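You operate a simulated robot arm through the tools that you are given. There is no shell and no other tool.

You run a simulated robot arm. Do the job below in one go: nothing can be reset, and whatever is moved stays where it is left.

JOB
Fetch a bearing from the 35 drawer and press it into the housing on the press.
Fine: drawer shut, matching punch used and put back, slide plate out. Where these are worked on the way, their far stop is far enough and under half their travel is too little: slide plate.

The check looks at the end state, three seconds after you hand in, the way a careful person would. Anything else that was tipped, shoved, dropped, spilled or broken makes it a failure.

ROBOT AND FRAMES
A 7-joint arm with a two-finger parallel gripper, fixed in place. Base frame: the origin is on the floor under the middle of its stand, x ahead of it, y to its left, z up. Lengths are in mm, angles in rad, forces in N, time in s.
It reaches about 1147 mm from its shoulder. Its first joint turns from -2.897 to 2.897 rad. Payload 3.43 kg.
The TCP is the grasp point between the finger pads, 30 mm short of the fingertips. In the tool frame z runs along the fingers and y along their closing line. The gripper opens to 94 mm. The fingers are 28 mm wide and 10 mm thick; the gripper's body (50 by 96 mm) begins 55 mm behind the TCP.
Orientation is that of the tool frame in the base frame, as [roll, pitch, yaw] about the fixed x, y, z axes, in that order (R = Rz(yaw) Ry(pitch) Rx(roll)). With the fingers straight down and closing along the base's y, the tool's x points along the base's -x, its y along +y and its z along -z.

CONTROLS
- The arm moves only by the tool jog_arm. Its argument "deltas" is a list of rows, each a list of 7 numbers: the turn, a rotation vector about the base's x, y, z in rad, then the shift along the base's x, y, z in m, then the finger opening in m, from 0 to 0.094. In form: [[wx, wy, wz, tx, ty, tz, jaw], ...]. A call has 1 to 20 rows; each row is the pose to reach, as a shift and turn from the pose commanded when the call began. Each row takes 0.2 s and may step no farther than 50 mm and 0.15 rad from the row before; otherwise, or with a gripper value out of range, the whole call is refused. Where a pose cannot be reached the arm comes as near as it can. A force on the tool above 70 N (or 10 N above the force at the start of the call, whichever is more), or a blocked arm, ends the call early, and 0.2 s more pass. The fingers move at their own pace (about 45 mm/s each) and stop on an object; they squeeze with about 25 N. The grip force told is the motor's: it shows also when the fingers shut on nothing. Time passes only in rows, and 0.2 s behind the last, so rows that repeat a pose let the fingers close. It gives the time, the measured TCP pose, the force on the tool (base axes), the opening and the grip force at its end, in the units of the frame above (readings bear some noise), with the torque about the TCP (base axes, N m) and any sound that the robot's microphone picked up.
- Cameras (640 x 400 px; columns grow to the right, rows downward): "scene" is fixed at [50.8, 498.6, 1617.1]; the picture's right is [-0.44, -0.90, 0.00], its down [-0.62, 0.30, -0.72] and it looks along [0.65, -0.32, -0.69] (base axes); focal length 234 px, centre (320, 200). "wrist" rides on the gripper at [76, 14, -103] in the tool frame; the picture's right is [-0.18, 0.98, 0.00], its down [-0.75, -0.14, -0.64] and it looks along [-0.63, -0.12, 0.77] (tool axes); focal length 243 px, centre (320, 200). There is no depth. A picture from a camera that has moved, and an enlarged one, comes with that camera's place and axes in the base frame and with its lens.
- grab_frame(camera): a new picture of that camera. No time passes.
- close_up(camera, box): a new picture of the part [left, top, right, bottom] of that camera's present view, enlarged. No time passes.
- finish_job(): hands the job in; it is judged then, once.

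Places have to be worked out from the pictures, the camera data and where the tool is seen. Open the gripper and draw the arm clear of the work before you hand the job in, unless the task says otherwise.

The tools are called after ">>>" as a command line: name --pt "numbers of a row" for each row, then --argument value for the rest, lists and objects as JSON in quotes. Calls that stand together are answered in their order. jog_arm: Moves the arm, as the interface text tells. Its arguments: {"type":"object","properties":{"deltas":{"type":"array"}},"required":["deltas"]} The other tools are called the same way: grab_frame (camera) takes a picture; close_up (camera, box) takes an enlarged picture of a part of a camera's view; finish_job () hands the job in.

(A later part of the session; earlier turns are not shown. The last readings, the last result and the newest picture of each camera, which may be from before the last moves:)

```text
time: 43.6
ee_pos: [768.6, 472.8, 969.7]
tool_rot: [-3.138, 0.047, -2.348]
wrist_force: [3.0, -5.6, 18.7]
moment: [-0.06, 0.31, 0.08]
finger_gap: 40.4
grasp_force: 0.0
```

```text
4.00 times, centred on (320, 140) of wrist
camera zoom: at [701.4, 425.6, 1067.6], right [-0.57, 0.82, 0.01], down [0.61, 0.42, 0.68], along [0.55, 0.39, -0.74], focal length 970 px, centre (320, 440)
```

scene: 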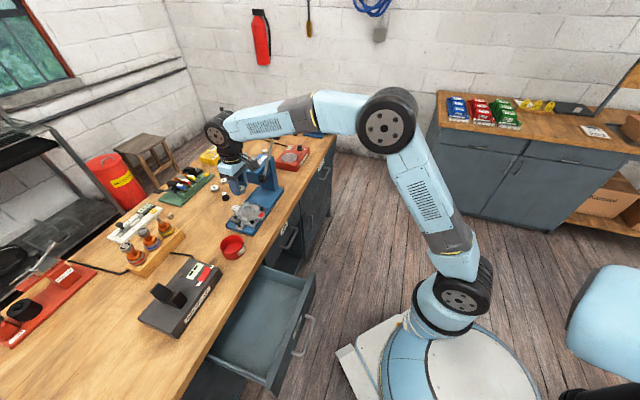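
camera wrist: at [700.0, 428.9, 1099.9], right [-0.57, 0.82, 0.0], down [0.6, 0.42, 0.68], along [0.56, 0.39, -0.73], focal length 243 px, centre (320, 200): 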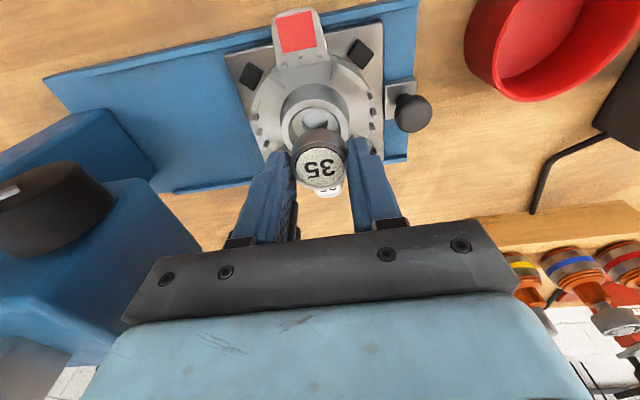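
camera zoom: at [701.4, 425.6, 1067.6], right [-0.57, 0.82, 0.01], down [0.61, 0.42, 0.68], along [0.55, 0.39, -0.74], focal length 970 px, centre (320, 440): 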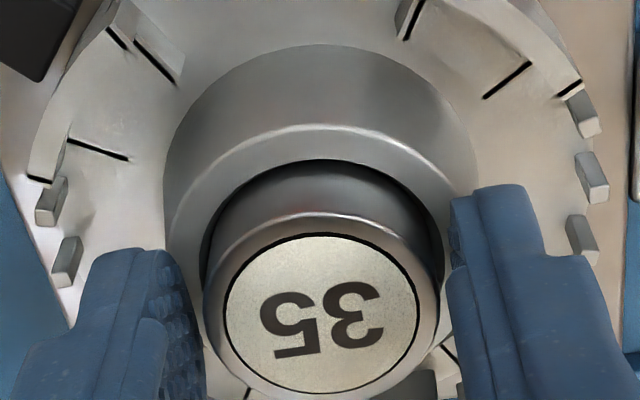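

Load is easing (18.7 N) and the bearing is free between the fingers. I rise further.

>>> jog_arm --pt "0 0 0 0 0 0.002 0.044" --pt "0 0 0 0 0 0.004 0.046" --pt "0 0 0 0 0 0.004 0.046"

>>> close_up --camera "wrist" --box '[255, 90, 385, 190]'

>>> close_up --camera "scene" --box '[240, 195, 264, 217]'

```text
time: 44.4
ee_pos: [770.1, 474.0, 973.2]
tool_rot: [-3.14, 0.051, -2.347]
wrist_force: [0.8, -0.9, 0.0]
moment: [0.04, 0.02, 0.03]
finger_gap: 45.7
grasp_force: 0.1
```

```text
4.00 times, centred on (320, 140) of wrist
camera zoom: at [702.4, 427.0, 1071.5], right [-0.57, 0.82, 0.01], down [0.6, 0.42, 0.68], along [0.55, 0.39, -0.73], focal length 970 px, centre (320, 440)
```

zoom: 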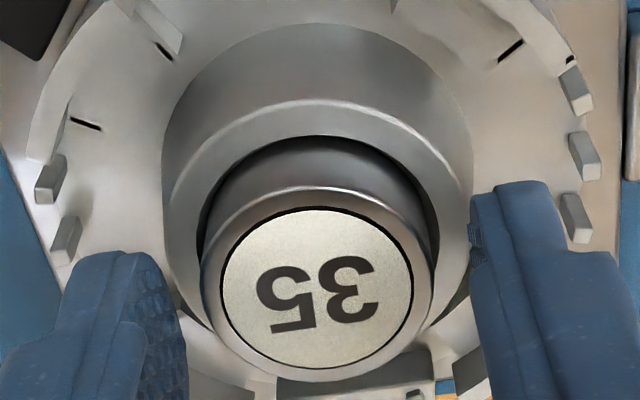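

```text
16.00 times, centred on (252, 206) of scene
camera zoom: at [50.8, 498.6, 1617.1], right [-0.44, -0.9, 0.0], down [-0.62, 0.3, -0.72], along [0.65, -0.32, -0.69], focal length 3750 px, centre (1408, 104)
```

zoom: 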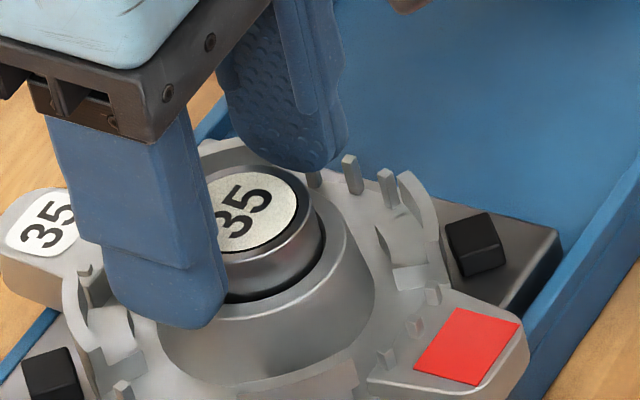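

The bearing sits upright and centred in the bore mouth. I rise clear and then head towards the 35 punch, keeping the same yaw, to look at it.

>>> jog_arm --pt "0 0 0 0 0 0.01 0.046" --pt "0 0 0 0 0 0.03 0.05" --pt "0 0 0 0 0 0.07 0.06" --pt "0 0 0 0 0 0.11 0.06" --pt "0 0 0 0 0 0.15 0.06"

>>> grab_frame --camera "wrist"

>>> grab_frame --camera "scene"

```text
time: 45.6
ee_pos: [770.8, 471.9, 1124.7]
tool_rot: [-3.139, 0.05, -2.347]
wrist_force: [0.0, -0.3, -0.8]
moment: [-0.02, 0.03, 0.0]
finger_gap: 60.3
grasp_force: 0.2
```

```text
taken
camera wrist: at [703.2, 424.8, 1222.7], right [-0.57, 0.82, 0.0], down [0.6, 0.42, 0.68], along [0.55, 0.39, -0.73], focal length 243 px, centre (320, 200)
```

wrist: 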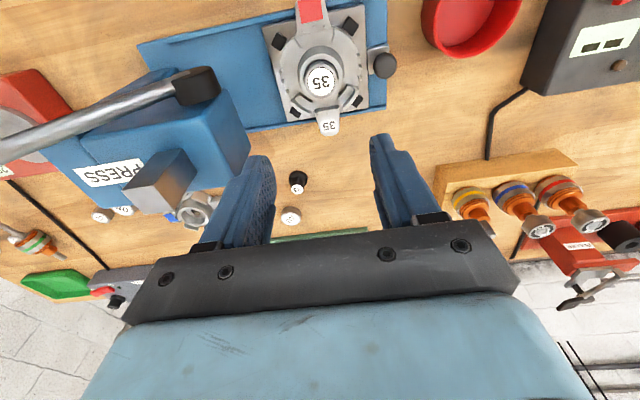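

```text
taken
```

scene: 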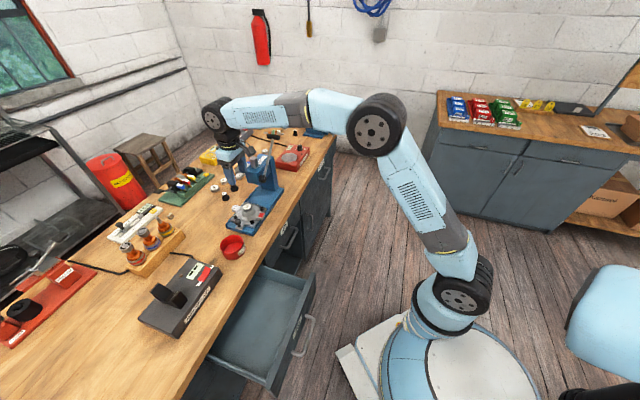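

I zoom to see the bearing seated in the housing and the punch area.

>>> close_up --camera "wrist" --box '[260, 40, 400, 140]'

>>> close_up --camera "wrist" --box '[265, 160, 345, 235]'

>>> close_up --camera "wrist" --box '[60, 50, 260, 240]'

```text
4.00 times, centred on (330, 90) of wrist
camera zoom: at [703.2, 424.8, 1222.7], right [-0.57, 0.82, 0.0], down [0.6, 0.42, 0.68], along [0.55, 0.39, -0.73], focal length 970 px, centre (280, 640)
```

zoom: 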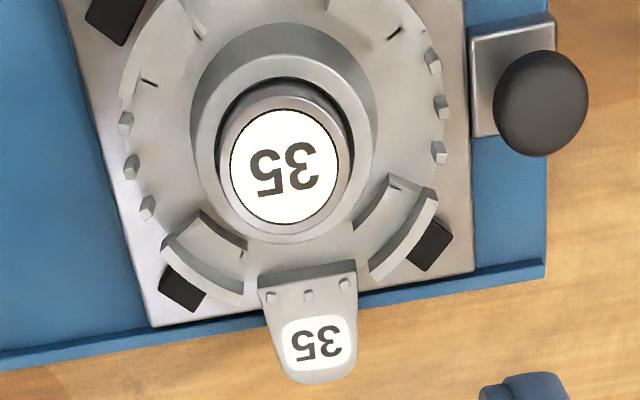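

```text
5.33 times, centred on (305, 198) of wrist
camera zoom: at [703.2, 424.8, 1222.7], right [-0.57, 0.82, 0.0], down [0.6, 0.42, 0.68], along [0.55, 0.39, -0.73], focal length 1294 px, centre (400, 213)
```

zoom: 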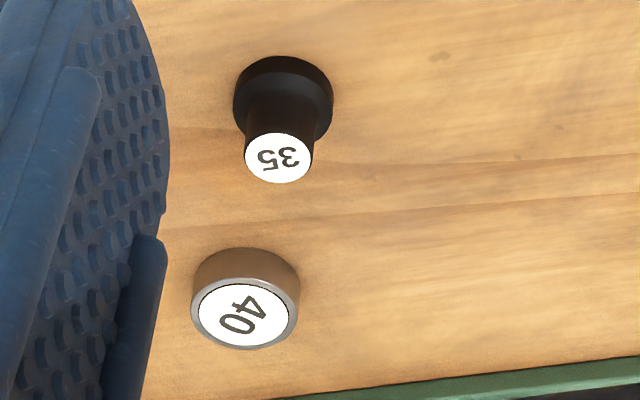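

```text
2.11 times, centred on (160, 145) of wrist
camera zoom: at [703.2, 424.8, 1222.7], right [-0.57, 0.82, 0.0], down [0.6, 0.42, 0.68], along [0.55, 0.39, -0.73], focal length 511 px, centre (657, 316)
```

zoom: 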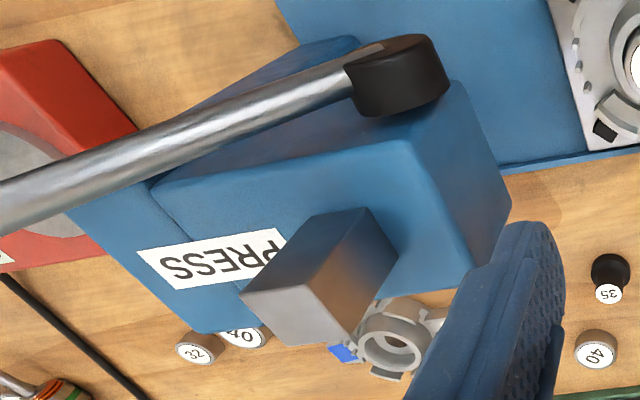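

Punch 35 is at ≈(924, 539), top z≈928, about 28 mm tall with a 20 mm neck (bench top ≈900). I move over it and descend to a safe height to test reach.

>>> jog_arm --pt "0 0 0 0.03 0.013 0 0.06" --pt "0 0 0 0.06 0.026 0 0.06" --pt "0 0 0 0.09 0.04 -0.01 0.06" --pt "0 0 0 0.12 0.053 -0.03 0.06" --pt "0 0 0 0.153 0.067 -0.055 0.05" --pt "0 0 0 0.153 0.067 -0.085 0.05" --pt "0 0 0 0.153 0.067 -0.115 0.05" --pt "0 0 0 0.153 0.067 -0.115 0.05"

>>> grab_frame --camera "wrist"

>>> grab_frame --camera "scene"

```text
time: 47.4
ee_pos: [918.9, 537.4, 1004.7]
tool_rot: [-3.137, 0.049, -2.348]
wrist_force: [0.5, -0.5, 0.0]
moment: [0.02, 0.02, -0.02]
finger_gap: 50.2
grasp_force: 0.1
out of reach, approached as far as the arm can: row 5, 6, 7, 8
```

```text
taken
camera wrist: at [851.0, 489.5, 1103.0], right [-0.57, 0.82, 0.0], down [0.6, 0.42, 0.68], along [0.55, 0.39, -0.73], focal length 243 px, centre (320, 200)
```

wrist: 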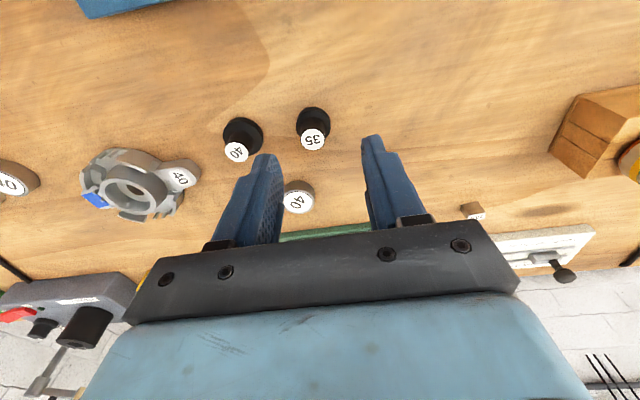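

```text
taken
```

scene: 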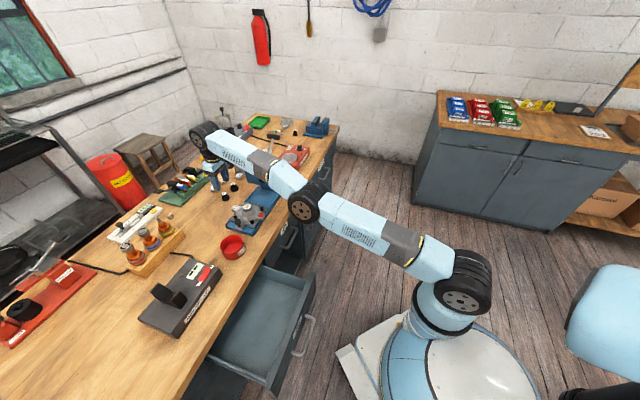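

The arm is nearly stretched; I check clearance between the forearm and the press before doing anything else.

>>> close_up --camera "scene" --box '[180, 110, 340, 240]'

>>> close_up --camera "wrist" --box '[200, 80, 360, 220]'

```text
3.08 times, centred on (260, 175) of scene
camera zoom: at [50.8, 498.6, 1617.1], right [-0.44, -0.9, 0.0], down [-0.62, 0.3, -0.72], along [0.65, -0.32, -0.69], focal length 721 px, centre (505, 277)
```

zoom: 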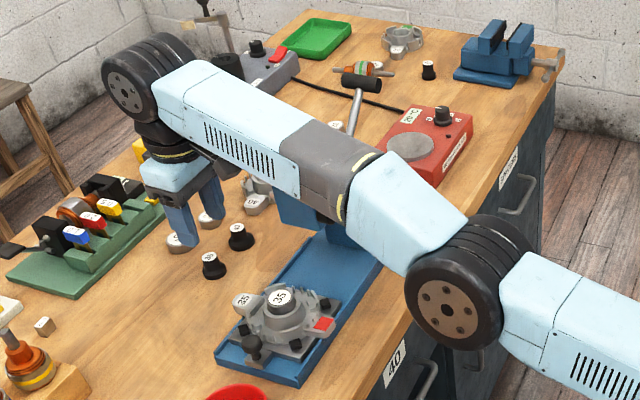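

```text
2.86 times, centred on (280, 150) of wrist
camera zoom: at [851.0, 489.5, 1103.0], right [-0.57, 0.82, 0.0], down [0.6, 0.42, 0.68], along [0.55, 0.39, -0.73], focal length 693 px, centre (434, 343)
```

zoom: 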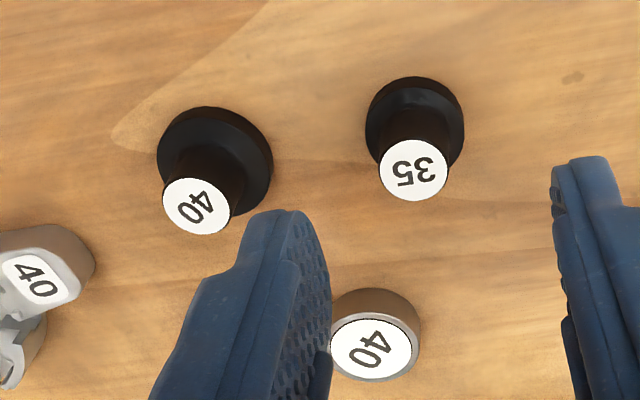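

Stretching straight over the press would bring the forearm too close to its head. I'll instead approach the punch with the wrist leaning to the free left side: first retreat and rise, then yaw -53°.

>>> jog_arm --pt "0 0 0 -0.02 0.0 0.03 0.05" --pt "0 0 0 -0.045 0.0 0.06 0.05" --pt "0 0 0 -0.09 0.001 0.085 0.05" --pt "0 0 -0.14 -0.09 0.001 0.085 0.05" --pt "0 0 -0.28 -0.09 0.001 0.085 0.05" --pt "0 0 -0.42 -0.09 0.001 0.085 0.05" --pt "0 0 -0.56 -0.09 0.001 0.085 0.05" --pt "0 0 -0.7 -0.09 0.001 0.085 0.05" --pt "0 0 -0.82 -0.09 0.001 0.085 0.05" --pt "0 0 -0.925 -0.09 0.001 0.085 0.05"

>>> grab_frame --camera "scene"

```text
refused: row 3 steps farther than a row can; nothing moved
```

```text
taken
```

scene: 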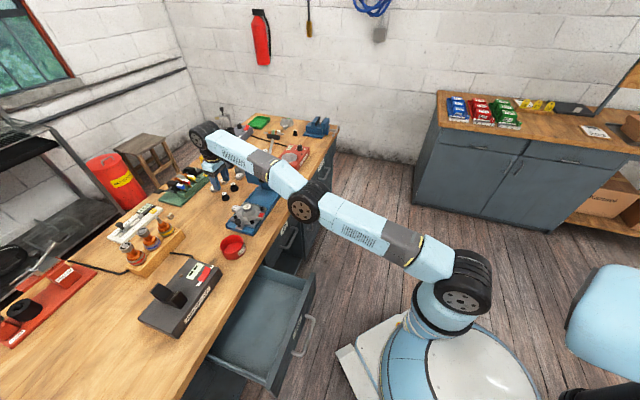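

One step was slightly too long; I split it.

>>> jog_arm --pt "0 0 0 -0.02 0.0 0.03 0.05" --pt "0 0 0 -0.045 0.0 0.06 0.05" --pt "0 0 0 -0.07 0.001 0.085 0.05" --pt "0 0 -0.14 -0.09 0.001 0.085 0.05" --pt "0 0 -0.28 -0.09 0.001 0.085 0.05" --pt "0 0 -0.42 -0.09 0.001 0.085 0.05" --pt "0 0 -0.56 -0.09 0.001 0.085 0.05" --pt "0 0 -0.7 -0.09 0.001 0.085 0.05" --pt "0 0 -0.82 -0.09 0.001 0.085 0.05" --pt "0 0 -0.925 -0.09 0.001 0.085 0.05"

>>> grab_frame --camera "scene"

```text
time: 49.6
ee_pos: [856.8, 560.6, 1106.9]
tool_rot: [-3.134, 0.048, 3.01]
wrist_force: [-1.0, 1.3, 0.1]
moment: [-0.02, 0.0, -0.01]
finger_gap: 50.2
grasp_force: 0.1
out of reach, approached as far as the arm can: row 1, 2, 3, 4, 5, 6, 7, 8, 9, 10
```

```text
taken
```

scene: 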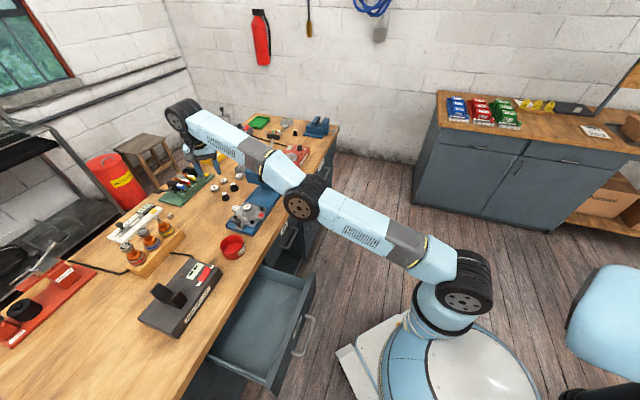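

The arm is still at full stretch here, so I come further back (toward u≈190, n≈910) and add the lean of 0.4 rad.

>>> jog_arm --pt "0 0 0 -0.025 -0.01 0 0.05" --pt "0 0 0 -0.05 -0.02 0 0.05" --pt "0 0 0 -0.06 -0.025 -0.005 0.05" --pt "-0.0176 -0.132 0 -0.06 -0.025 -0.005 0.05" --pt "-0.0352 -0.264 0 -0.06 -0.025 -0.005 0.05" --pt "-0.0528 -0.396 0 -0.06 -0.025 -0.005 0.05"

>>> grab_frame --camera "scene"

>>> grab_frame --camera "wrist"

```text
time: 51.0
ee_pos: [876.5, 610.3, 1135.9]
tool_rot: [-3.135, 0.45, 3.009]
wrist_force: [0.0, -0.1, 0.0]
moment: [-0.01, 0.04, 0.01]
finger_gap: 50.2
grasp_force: 0.1
out of reach, approached as far as the arm can: row 1, 2, 3, 4, 5, 6
```

```text
taken
```

scene: 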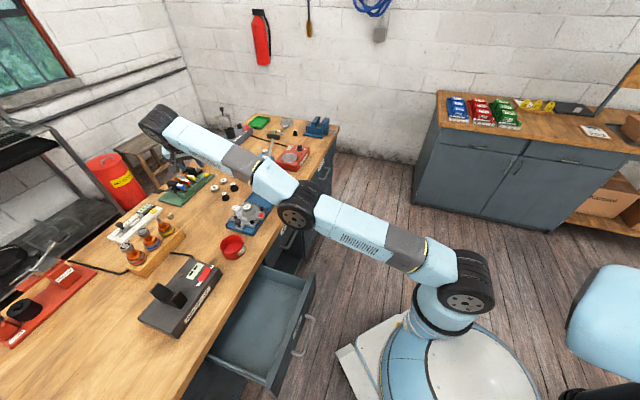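

```text
taken
camera wrist: at [766.7, 639.8, 1195.7], right [0.3, 0.95, 0.07], down [0.38, -0.19, 0.91], along [0.88, -0.24, -0.42], focal length 243 px, centre (320, 200)
```

wrist: 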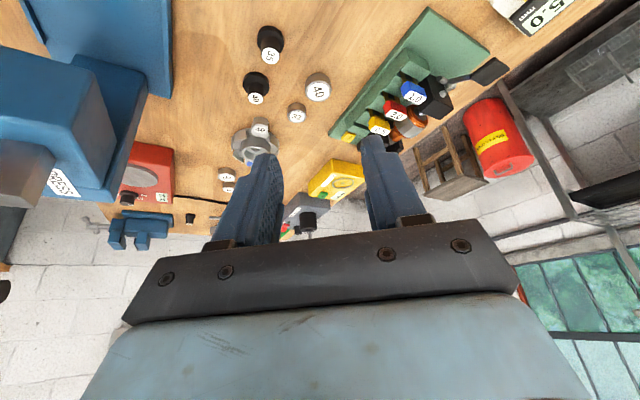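

The arm seems stuck near its straight-elbow singularity. I hold the current commanded pose for several rows to see whether it converges inward.

>>> jog_arm --pt "0 0 0 0 0 0 0.05" --pt "0 0 0 0 0 0 0.05" --pt "0 0 0 0 0 0 0.05" --pt "0 0 0 0 0 0 0.05"

```text
time: 52.0
ee_pos: [876.5, 610.3, 1136.3]
tool_rot: [-3.133, 0.447, 3.011]
wrist_force: [-1.0, -0.5, -0.6]
moment: [0.02, 0.01, 0.0]
finger_gap: 49.9
grasp_force: 0.1
```

The held pose equals the reached pose, so inward motion needs the elbow to bend; moving down (perpendicular to the stretched arm) should bend it. I go down 80 mm while easing inward.

>>> jog_arm --pt "0 0 0 0 0 -0.04 0.05" --pt "0 0 0 -0.01 -0.01 -0.08 0.05" --pt "0 0 0 -0.03 -0.03 -0.1 0.05" --pt "0 0 0 -0.055 -0.055 -0.1 0.05" --pt "0 0 0 -0.08 -0.08 -0.1 0.05"

>>> grab_frame --camera "scene"

```text
time: 53.2
ee_pos: [892.4, 627.1, 1067.6]
tool_rot: [-3.134, 0.447, 3.011]
wrist_force: [0.0, 0.2, -0.1]
moment: [0.01, 0.02, 0.0]
finger_gap: 49.8
grasp_force: 0.1
out of reach, approached as far as the arm can: row 1, 2, 3, 4, 5
```

```text
taken
```

scene: 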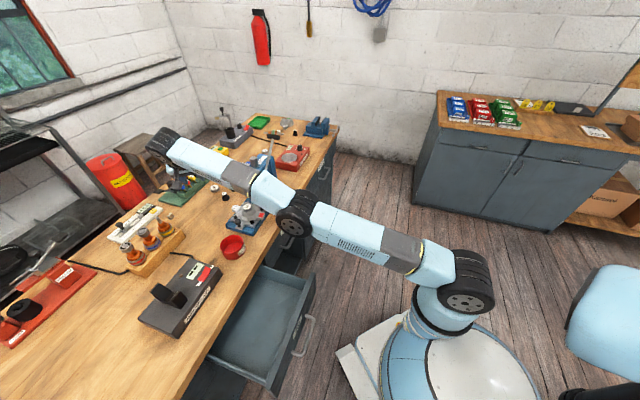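

This behaves like an elbow that has passed through its straight singularity and sits at its joint limit. To get back I stretch outward first, then move down (which bends the elbow the normal way), then inward.

>>> jog_arm --pt "0 0 0 0.02 0.0155 0 0.05" --pt "0 0 0 0.04 0.031 0 0.05" --pt "0 0 0 0.04 0.031 -0.03 0.05" --pt "0 0 0 0.04 0.031 -0.06 0.05"

>>> grab_frame --camera "scene"

>>> grab_frame --camera "wrist"

```text
time: 54.2
ee_pos: [906.5, 635.0, 999.2]
tool_rot: [-3.134, 0.447, 3.012]
wrist_force: [0.1, -1.4, -0.2]
moment: [0.04, 0.04, 0.05]
finger_gap: 50.4
grasp_force: 0.2
out of reach, approached as far as the arm can: row 1, 2, 3, 4
```

```text
taken
```

scene: 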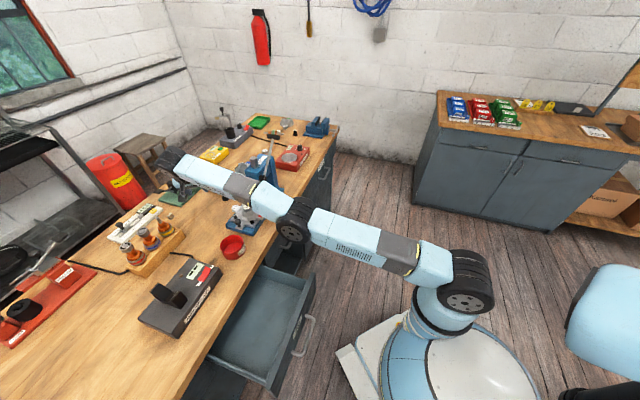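

```text
taken
camera wrist: at [796.7, 663.8, 1059.4], right [0.3, 0.95, 0.07], down [0.38, -0.19, 0.91], along [0.88, -0.24, -0.42], focal length 243 px, centre (320, 200)
```

wrist: 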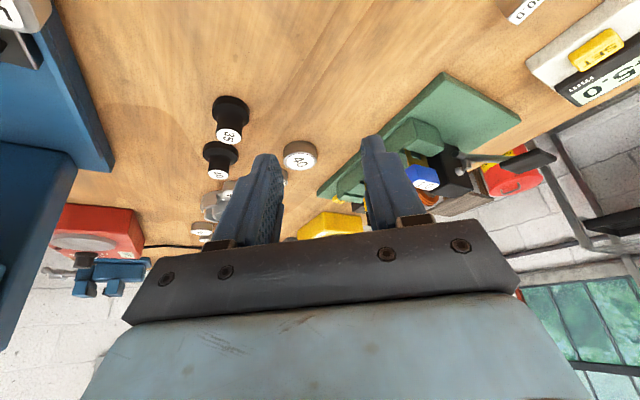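

I now try moving sideways/inward toward above the punch at nearly constant height to see if the elbow has come back to its normal branch.

>>> jog_arm --pt "0 0 0 0.0 -0.02 -0.008 0.05" --pt "0 0 0 0.0 -0.045 -0.01 0.05" --pt "0 0 0 0.0 -0.07 -0.01 0.05"

>>> grab_frame --camera "scene"

```text
time: 55.0
ee_pos: [942.2, 597.0, 1003.4]
tool_rot: [-3.134, 0.446, 3.012]
wrist_force: [-0.3, 0.2, -0.4]
moment: [-0.04, -0.01, -0.02]
finger_gap: 49.9
grasp_force: 0.0
out of reach, approached as far as the arm can: row 1, 2, 3
```

```text
taken
```

scene: 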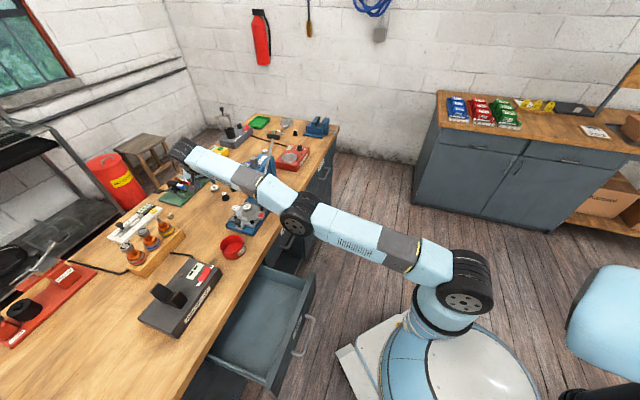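

Still on the wrong elbow branch. I'll go up high along the reachable arc (clear of the bench items), stretch fully, and then step down strongly to flip the elbow back.

>>> jog_arm --pt "0 0 0 -0.014 -0.009 0.0375 0.05" --pt "0 0 0 -0.028 -0.018 0.075 0.05" --pt "0 0 0 -0.042 -0.027 0.1125 0.05" --pt "0 0 0 -0.056 -0.035 0.15 0.05" --pt "0 0 0 -0.034 -0.021 0.165 0.05" --pt "0 0 0 -0.012 -0.007 0.179 0.05" --pt "0 0 0 0.01 0.007 0.193 0.05" --pt "0 0 0 0.032 0.021 0.207 0.05"

>>> grab_frame --camera "scene"

```text
time: 56.8
ee_pos: [902.9, 567.6, 1168.6]
tool_rot: [-3.138, 0.447, 3.011]
wrist_force: [-0.2, 0.3, 0.3]
moment: [-0.02, -0.01, 0.0]
finger_gap: 49.9
grasp_force: 0.0
out of reach, approached as far as the arm can: row 1, 2, 3, 4, 5, 6, 7, 8
```

```text
taken
```

scene: 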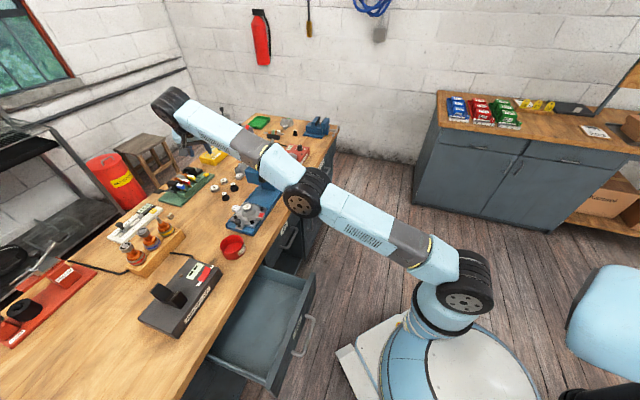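

Fully stretched at a safe height now. I take a firm downward step just inside the reach boundary, then ease inward.

>>> jog_arm --pt "0 0 0 0.0162 0.0102 -0.0454 0.05" --pt "0 0 0 0.022 0.014 -0.086 0.05" --pt "0 0 0 0.01 0.006 -0.12 0.05" --pt "0 0 0 -0.015 -0.01 -0.14 0.05"

>>> grab_frame --camera "scene"

```text
time: 57.8
ee_pos: [930.9, 593.6, 1046.9]
tool_rot: [-3.135, 0.449, 3.011]
wrist_force: [0.9, 0.9, -0.2]
moment: [0.01, -0.01, 0.0]
finger_gap: 49.8
grasp_force: 0.1
out of reach, approached as far as the arm can: row 3, 4
```

```text
taken
```

scene: 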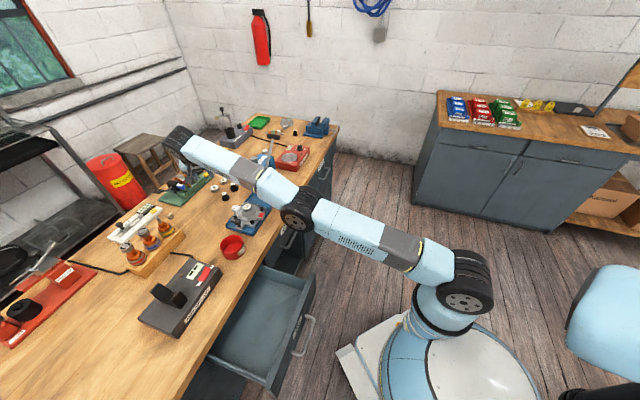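

The elbow chose the inverted side again. Sliding downward along the reach boundary should bias it to the normal side, so I go up high, stretch, then slide down along the boundary in several rows and ease inward.

>>> jog_arm --pt "0 0 0 -0.0101 -0.0064 0.0415 0.05" --pt "0 0 0 -0.0287 -0.0183 0.083 0.05" --pt "0 0 0 -0.0497 -0.0317 0.125 0.05" --pt "0 0 0 -0.0717 -0.0456 0.167 0.05" --pt "0 0 0 -0.0961 -0.0612 0.207 0.05" --pt "0 0 0 -0.1222 -0.0779 0.245 0.05" --pt "0 0 0 -0.092 -0.0586 0.277 0.05" --pt "0 0 0 -0.088 -0.056 0.279 0.05" --pt "0 0 0 -0.0927 -0.0591 0.243 0.05" --pt "0 0 0 -0.0742 -0.0473 0.206 0.05" --pt "0 0 0 -0.0556 -0.0354 0.17 0.05" --pt "0 0 0 -0.0362 -0.0231 0.135 0.05" --pt "0 0 0 -0.0185 -0.0118 0.1 0.05" --pt "0 0 0 -0.0101 -0.0064 0.069 0.05" --pt "0 0 0 -0.0101 -0.0064 0.0415 0.05" --pt "0 0 0 -0.0194 -0.0124 0.018 0.05" --pt "0 0 0 -0.0362 -0.0231 0.001 0.05"

>>> grab_frame --camera "scene"

```text
time: 61.4
ee_pos: [920.6, 597.0, 1066.0]
tool_rot: [-3.136, 0.447, 3.01]
wrist_force: [0.4, -0.7, -0.2]
moment: [0.02, 0.01, -0.01]
finger_gap: 50.1
grasp_force: 0.1
out of reach, approached as far as the arm can: row 2, 3, 4, 5, 6, 7, 8, 9, 10, 13, 14, 16, 17
```

```text
taken
```

scene: 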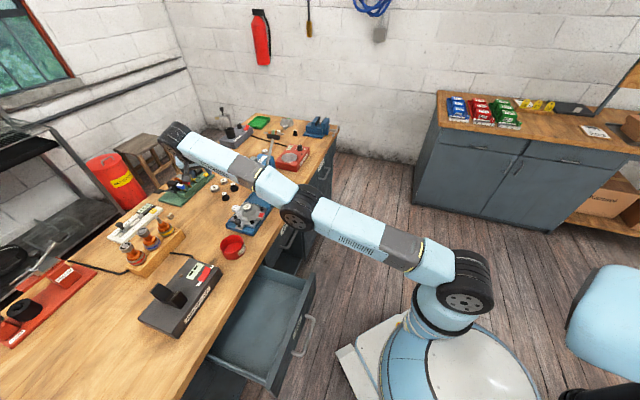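

Still inverted. A pitch rotation of the tool (fingers toward the base) needs the elbow to bend the normal way, so I first stretch to the boundary a bit higher, then combine that pitch with a downward/inward step.

>>> jog_arm --pt "0 0 0 -0.01 -0.007 0.04 0.05" --pt "0 0 0 0.012 0.009 0.06 0.05" --pt "0 0 0 0.035 0.025 0.075 0.05" --pt "0 0 0 0.05 0.036 0.085 0.05" --pt "0 0 0 0.05 0.036 0.085 0.05"

>>> jog_arm --pt "-0.0846 0.1177 0 -0.0153 -0.0109 -0.04 0.05" --pt "-0.1692 0.2354 0 -0.04 -0.029 -0.072 0.05" --pt "-0.2538 0.3531 0 -0.065 -0.047 -0.095 0.05"

>>> grab_frame --camera "scene"

```text
time: 62.6
ee_pos: [916.0, 577.5, 1120.2]
tool_rot: [-3.138, 0.448, 3.011]
wrist_force: [0.1, -0.3, -0.7]
moment: [0.02, 0.01, -0.01]
finger_gap: 49.9
grasp_force: 0.1
out of reach, approached as far as the arm can: row 2, 3, 4, 5
```

```text
time: 63.4
ee_pos: [865.8, 541.5, 1029.9]
tool_rot: [-2.84, 0.115, 3.096]
wrist_force: [0.4, -0.2, -0.3]
moment: [0.02, -0.01, -0.03]
finger_gap: 49.9
grasp_force: 0.0
out of reach, approached as far as the arm can: row 2, 3
```

```text
taken
```

scene: 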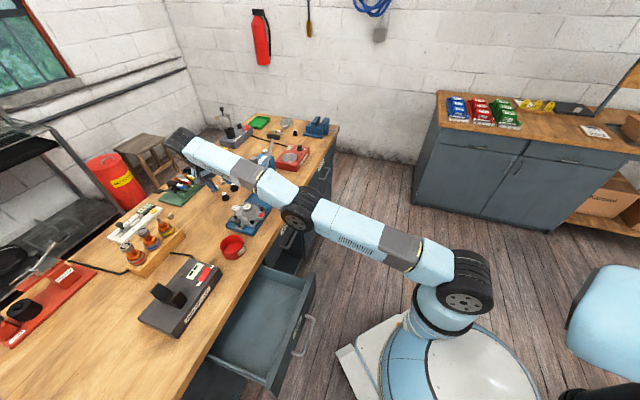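

Still on the limit shell. I repeat more thoroughly: pitch fingers outward while rising, stretch and hold several rows at the boundary, then pitch inward over several rows while still reaching outward, which should accumulate elbow bend in the normal direction.

>>> jog_arm --pt "0.0846 -0.1177 0 0.0102 0.0073 0.047 0.05" --pt "0.1692 -0.2355 0 0.0204 0.0146 0.094 0.05" --pt "0.2538 -0.3532 0 0.0306 0.022 0.141 0.05" --pt "0.2538 -0.3532 0 0.048 0.034 0.149 0.05" --pt "0.2538 -0.3532 0 0.066 0.047 0.157 0.05" --pt "0.2538 -0.3532 0 0.08 0.058 0.16 0.05" --pt "0.2538 -0.3532 0 0.08 0.058 0.16 0.05" --pt "0.2538 -0.3532 0 0.08 0.058 0.16 0.05" --pt "0.2538 -0.3532 0 0.08 0.058 0.16 0.05" --pt "0.1692 -0.2355 0 0.0589 0.043 0.126 0.05" --pt "0.0846 -0.1177 0 0.0422 0.031 0.096 0.05" --pt "0 0 0 0.0255 0.019 0.066 0.05" --pt "-0.0846 0.1177 0 0.0088 0.007 0.036 0.05" --pt "-0.1692 0.2355 0 -0.0079 -0.005 0.006 0.05"

>>> grab_frame --camera "scene"

```text
time: 66.4
ee_pos: [840.6, 525.0, 1054.4]
tool_rot: [-2.752, 0.002, 3.099]
wrist_force: [-0.2, -0.7, -0.2]
moment: [0.01, -0.02, 0.0]
finger_gap: 49.8
grasp_force: 0.0
out of reach, approached as far as the arm can: row 4, 5, 6, 7, 8, 9, 10, 11, 12, 13, 14
```

```text
taken
```

scene: 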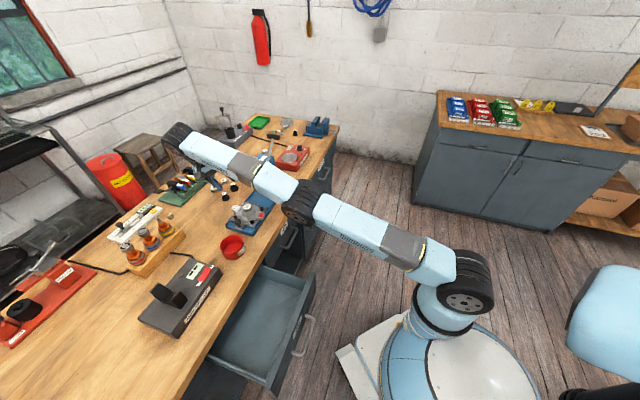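

The elbow now lies on the straight line (no longer below it). I step inward with a bit more pitch, growing the inward distance row by row.

>>> jog_arm --pt "-0.0584 0.0812 0 -0.0175 -0.0124 -0.0238 0.05" --pt "-0.0584 0.0812 0 -0.0305 -0.0213 -0.0305 0.05" --pt "-0.0584 0.0812 0 -0.0455 -0.0317 -0.038 0.05" --pt "-0.0584 0.0812 0 -0.0645 -0.0447 -0.048 0.05"

>>> grab_frame --camera "scene"

```text
time: 67.4
ee_pos: [778.8, 480.1, 1005.4]
tool_rot: [-2.688, -0.075, 3.099]
wrist_force: [0.0, 1.1, -0.2]
moment: [-0.06, 0.02, 0.01]
finger_gap: 49.9
grasp_force: 0.0
```

```text
taken
```

scene: 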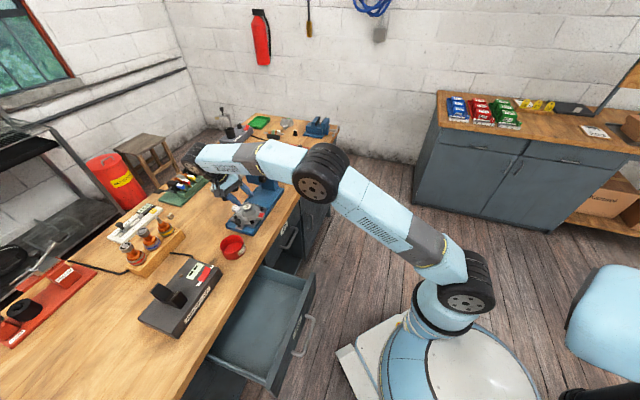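

The elbow is back in its normal configuration. I check the closeness to the press head.

>>> close_up --camera "scene" --box '[180, 120, 320, 240]'

>>> grab_frame --camera "wrist"

```text
3.33 times, centred on (250, 180) of scene
camera zoom: at [50.8, 498.6, 1617.1], right [-0.44, -0.9, 0.0], down [-0.62, 0.3, -0.72], along [0.65, -0.32, -0.69], focal length 781 px, centre (553, 267)
```

zoom: 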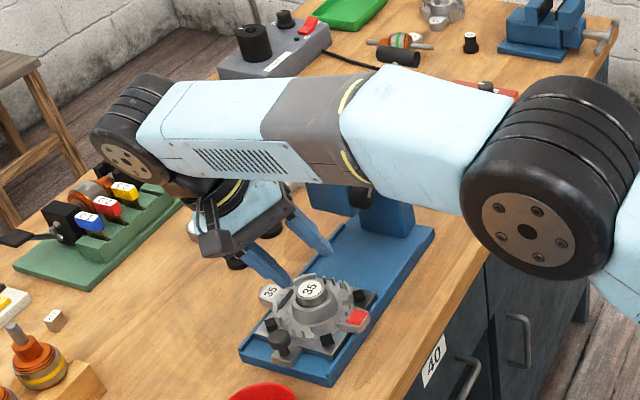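

```text
taken
camera wrist: at [711.5, 541.4, 1097.2], right [0.19, 0.88, -0.44], down [0.81, 0.12, 0.58], along [0.56, -0.47, -0.68], focal length 243 px, centre (320, 200)
```

wrist: 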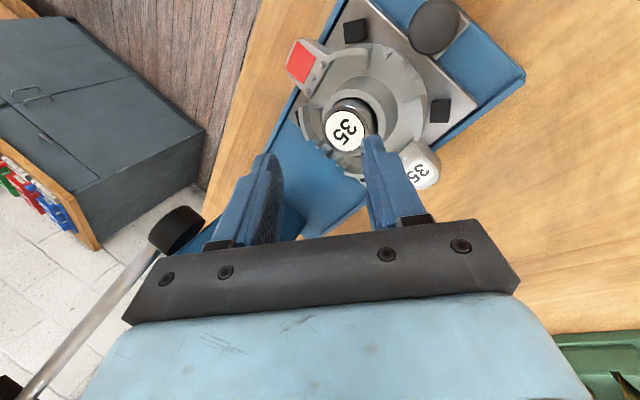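

I move up and away from the press head (toward -u), then reorient the tool so it leans to the left (fingers pointing +u, tilt 0.5) for the punch.

>>> jog_arm --pt "0 0 0 -0.01 0.015 0.028 0.05" --pt "0 0 0 -0.018 0.028 0.056 0.05" --pt "0 0 0 -0.026 0.041 0.085 0.05" --pt "0.0491 -0.1104 -0.0511 -0.026 0.041 0.085 0.05" --pt "0.0982 -0.2207 -0.1021 -0.026 0.041 0.085 0.05" --pt "0.1473 -0.3311 -0.1532 -0.026 0.041 0.085 0.05" --pt "0.1963 -0.4414 -0.2043 -0.026 0.041 0.085 0.05" --pt "0.2454 -0.5518 -0.2553 -0.026 0.041 0.085 0.05" --pt "0.2945 -0.6621 -0.3064 -0.026 0.041 0.085 0.05"

>>> grab_frame --camera "scene"

>>> grab_frame --camera "wrist"

```text
time: 69.4
ee_pos: [750.1, 522.4, 1090.5]
tool_rot: [3.139, 0.498, 2.673]
wrist_force: [0.0, 0.6, 0.4]
moment: [-0.02, 0.02, 0.0]
finger_gap: 50.1
grasp_force: 0.0
```

```text
taken
```

scene: 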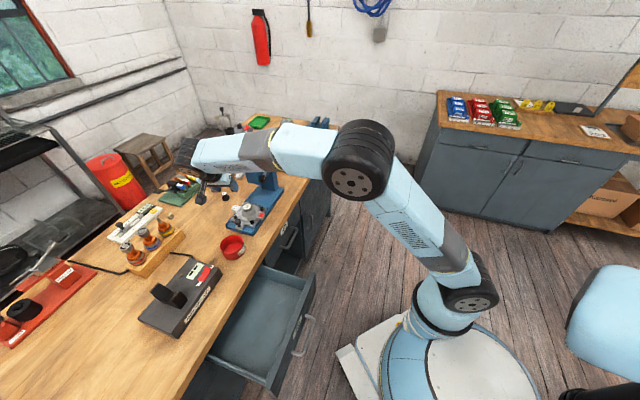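

```text
taken
camera wrist: at [653.8, 587.9, 1143.9], right [0.59, 0.81, 0.09], down [0.25, -0.29, 0.92], along [0.77, -0.52, -0.37], focal length 243 px, centre (320, 200)
```

wrist: 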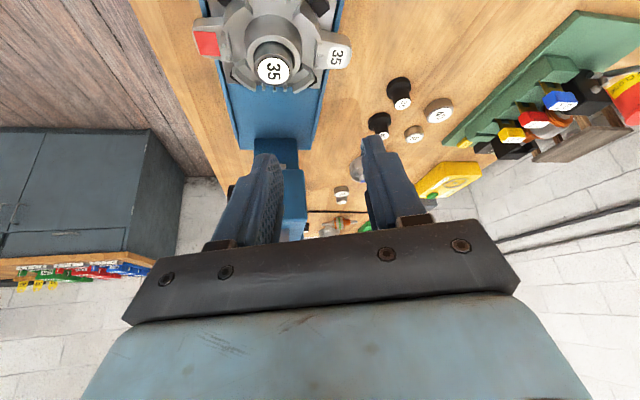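

Orientation is right and the elbow is up. I move to a pre-grasp point ~60 mm back along the finger axis from the punch's neck and verify there.

>>> jog_arm --pt "0 0 0 0.035 0.009 -0.02 0.05" --pt "0 0 0 0.07 0.018 -0.042 0.05" --pt "0 0 0 0.105 0.027 -0.068 0.05" --pt "0 0 0 0.14 0.037 -0.095 0.05" --pt "0 0 0 0.14 0.037 -0.095 0.05"

>>> grab_frame --camera "wrist"

>>> grab_frame --camera "scene"

>>> close_up --camera "wrist" --box '[260, 70, 400, 170]'

```text
time: 70.6
ee_pos: [888.3, 560.2, 995.2]
tool_rot: [-3.141, 0.497, 2.675]
wrist_force: [-0.8, -0.3, 0.1]
moment: [0.0, 0.05, 0.0]
finger_gap: 50.1
grasp_force: 0.1
```

```text
taken
camera wrist: at [791.1, 625.5, 1049.3], right [0.59, 0.81, 0.09], down [0.25, -0.29, 0.92], along [0.77, -0.52, -0.37], focal length 243 px, centre (320, 200)
```

wrist: 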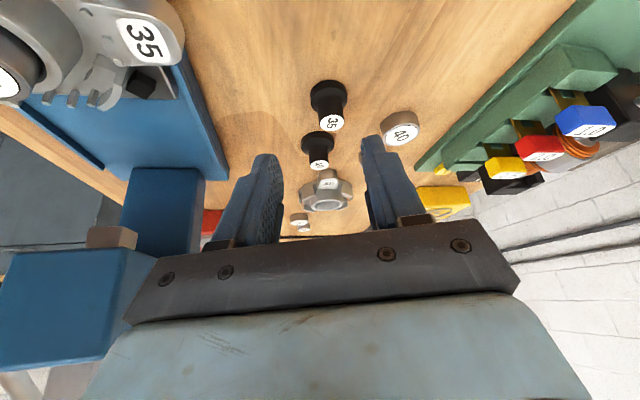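

```text
taken
```

scene: 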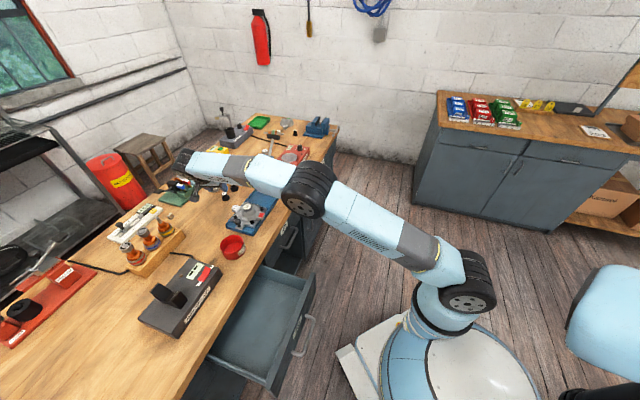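

```text
4.00 times, centred on (330, 120) of wrist
camera zoom: at [791.1, 625.5, 1049.3], right [0.59, 0.81, 0.09], down [0.25, -0.29, 0.92], along [0.77, -0.52, -0.37], focal length 970 px, centre (280, 520)
```

zoom: 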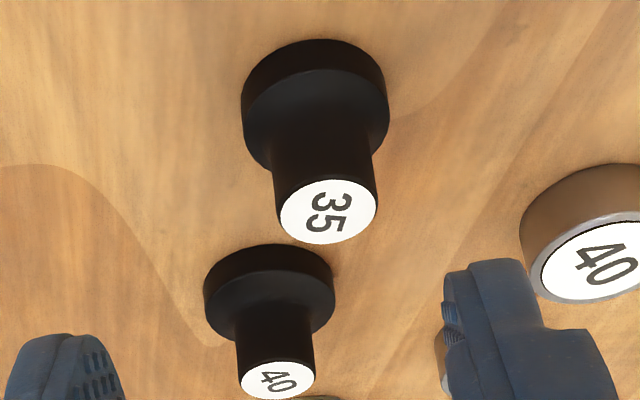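

The punch is ~9.5 mm off in tool y. I shift by that and advance 35 mm along the finger axis, then re-measure.

>>> jog_arm --pt "0 0 0 0.0043 0.0085 0 0.05" --pt "0 0 0 0.0118 0.0047 -0.0154 0.05" --pt "0 0 0 0.0192 0.001 -0.0308 0.05" --pt "0 0 0 0.0192 0.001 -0.0308 0.05"

>>> close_up --camera "wrist" --box '[240, 90, 400, 210]'

>>> close_up --camera "scene" --box '[190, 160, 260, 215]'

```text
time: 71.6
ee_pos: [909.8, 562.0, 965.3]
tool_rot: [3.14, 0.5, 2.676]
wrist_force: [0.1, 0.7, 0.5]
moment: [0.0, -0.01, -0.01]
finger_gap: 50.1
grasp_force: 0.1
```

```text
3.33 times, centred on (320, 150) of wrist
camera zoom: at [812.0, 625.9, 1018.6], right [0.59, 0.81, 0.09], down [0.25, -0.29, 0.92], along [0.77, -0.52, -0.37], focal length 809 px, centre (320, 367)
```

zoom: 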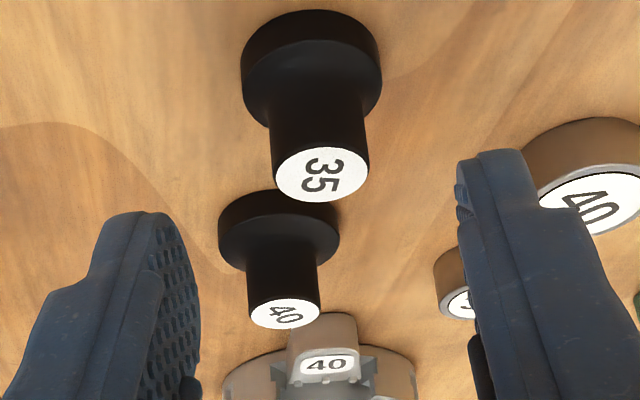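

```text
7.27 times, centred on (225, 188) of scene
camera zoom: at [50.8, 498.6, 1617.1], right [-0.44, -0.9, 0.0], down [-0.62, 0.3, -0.72], along [0.65, -0.32, -0.69], focal length 1705 px, centre (1011, 291)
```

zoom: 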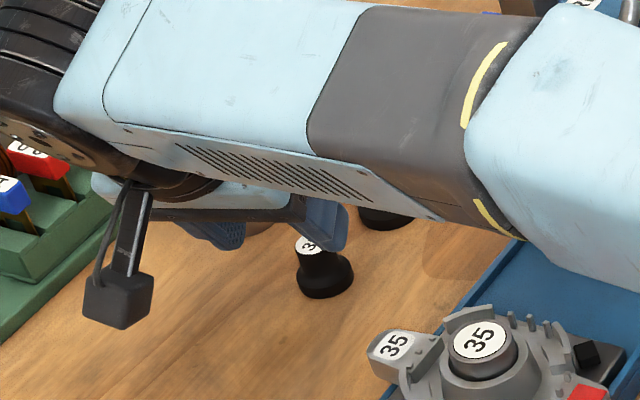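

Now the punch top is on the tool axis ~52 mm ahead. I advance so the pads straddle the upper neck (tips ~3 mm above the flange).

>>> jog_arm --pt "0 0 0 0.0037 -0.0019 -0.0093 0.05" --pt "0 0 0 0.0074 -0.0037 -0.0185 0.05" --pt "0 0 0 0.0111 -0.0056 -0.0278 0.05" --pt "0 0 0 0.0111 -0.0056 -0.0278 0.04"

>>> close_up --camera "wrist" --box '[240, 90, 400, 210]'

>>> close_up --camera "scene" --box '[205, 170, 245, 205]'

```text
time: 72.6
ee_pos: [920.2, 556.7, 937.6]
tool_rot: [3.14, 0.499, 2.676]
wrist_force: [0.2, 0.2, 0.6]
moment: [0.0, 0.04, 0.01]
finger_gap: 39.9
grasp_force: 0.1
```

```text
3.33 times, centred on (320, 150) of wrist
camera zoom: at [823.7, 621.6, 991.2], right [0.59, 0.81, 0.09], down [0.25, -0.29, 0.92], along [0.77, -0.52, -0.37], focal length 809 px, centre (320, 367)
```

zoom: 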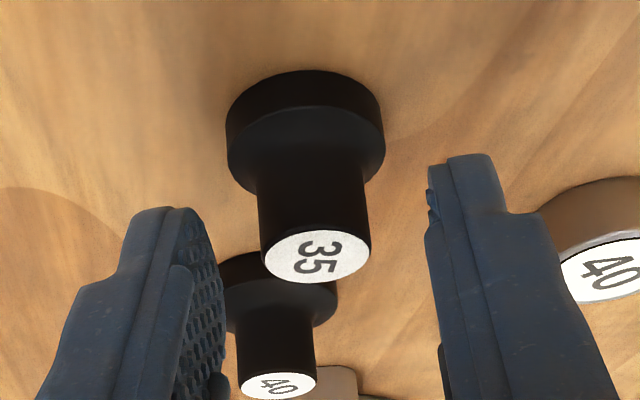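

```text
11.43 times, centred on (225, 188) of scene
camera zoom: at [50.8, 498.6, 1617.1], right [-0.44, -0.9, 0.0], down [-0.62, 0.3, -0.72], along [0.65, -0.32, -0.69], focal length 2679 px, centre (1406, 343)
```

zoom: 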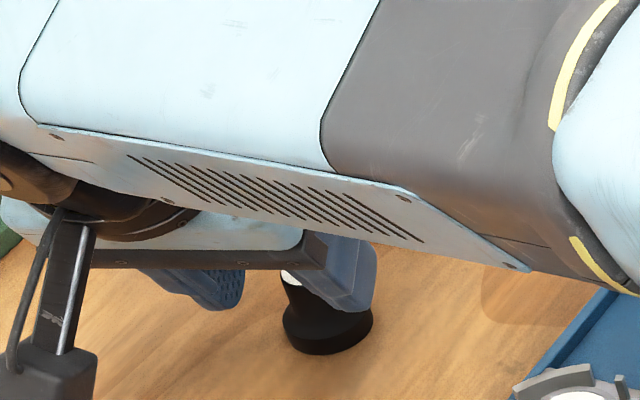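

The pads only just reach the neck top; I advance another 6 mm along the fingers with a small lateral correction.

>>> jog_arm --pt "0 0 0 0.0018 -0.0016 -0.0022 0.04" --pt "0 0 0 0.0035 -0.0032 -0.0044 0.04" --pt "0 0 0 0.0035 -0.0032 -0.0044 0.04"

>>> close_up --camera "wrist" --box '[240, 90, 400, 210]'

```text
time: 73.4
ee_pos: [924.1, 553.5, 931.6]
tool_rot: [3.139, 0.499, 2.675]
wrist_force: [-0.5, -0.7, 0.0]
moment: [0.03, 0.0, 0.01]
finger_gap: 39.8
grasp_force: 0.1
```

```text
3.33 times, centred on (320, 150) of wrist
camera zoom: at [827.3, 618.0, 986.5], right [0.59, 0.81, 0.09], down [0.25, -0.29, 0.92], along [0.77, -0.52, -0.37], focal length 809 px, centre (320, 367)
```

zoom: 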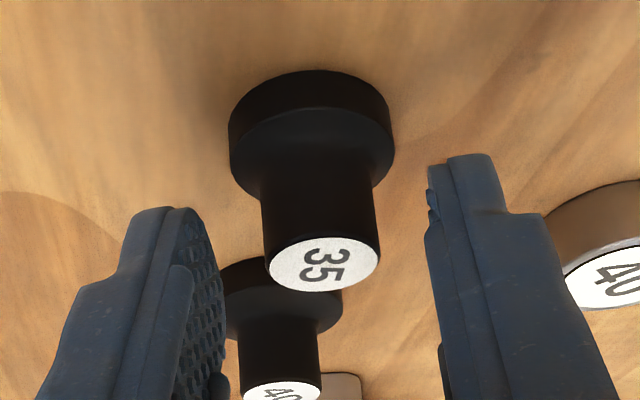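

The neck is now between the pads (top ≈18.5 mm ahead of TCP). I close on it.

>>> jog_arm --pt "0 0 0 0 0 0 0.025" --pt "0 0 0 0 0 0 0.015" --pt "0 0 0 0 0 0 0.015" --pt "0 0 0 0 0 0 0.015"

>>> close_up --camera "wrist" --box '[240, 90, 400, 210]'

```text
time: 74.4
ee_pos: [924.7, 553.0, 932.2]
tool_rot: [3.141, 0.499, 2.676]
wrist_force: [1.4, 0.5, -0.1]
moment: [0.01, -0.01, -0.02]
finger_gap: 20.7
grasp_force: 24.9
```

```text
3.33 times, centred on (320, 150) of wrist
camera zoom: at [827.3, 618.0, 986.6], right [0.59, 0.81, 0.09], down [0.25, -0.29, 0.92], along [0.77, -0.52, -0.37], focal length 809 px, centre (320, 367)
```

zoom: 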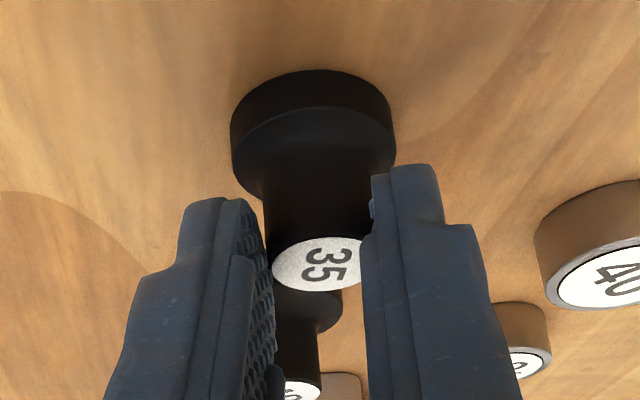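

The punch neck is gripped (20.7 mm, 25 N). I lift it a little, then move inward over the housing while rising, keeping well inside reach.

>>> jog_arm --pt "0 0 0 0 0 0.02 0.015" --pt "0 0 0 -0.005 -0.002 0.045 0.015" --pt "0 0 0 -0.04 -0.018 0.06 0.015" --pt "0 0 0 -0.075 -0.035 0.075 0.015" --pt "0 0 0 -0.11 -0.051 0.09 0.015" --pt "0 0 0 -0.14 -0.065 0.105 0.015" --pt "0 0 0 -0.1625 -0.076 0.118 0.015" --pt "0 0 0 -0.1625 -0.076 0.118 0.015"

>>> grab_frame --camera "wrist"

>>> grab_frame --camera "scene"

```text
time: 76.2
ee_pos: [762.3, 476.8, 1049.9]
tool_rot: [3.14, 0.499, 2.676]
wrist_force: [0.0, 0.3, -0.8]
moment: [-0.01, 0.03, -0.01]
finger_gap: 20.5
grasp_force: 24.8
```

```text
taken
camera wrist: at [664.6, 542.3, 1104.5], right [0.59, 0.81, 0.09], down [0.25, -0.29, 0.92], along [0.77, -0.52, -0.37], focal length 243 px, centre (320, 200)
```

wrist: 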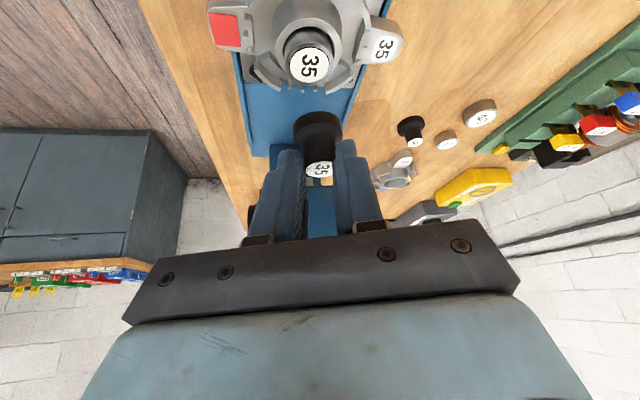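

```text
taken
```

scene: 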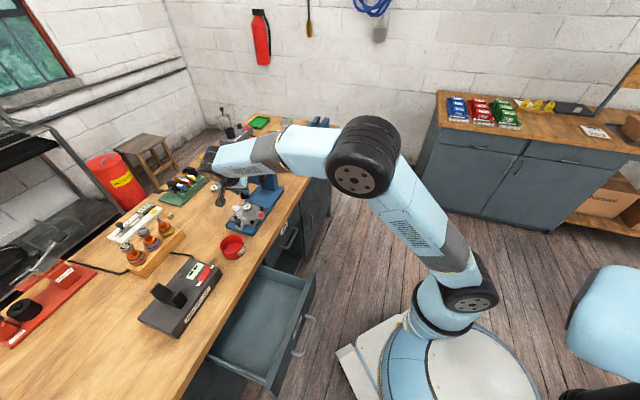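

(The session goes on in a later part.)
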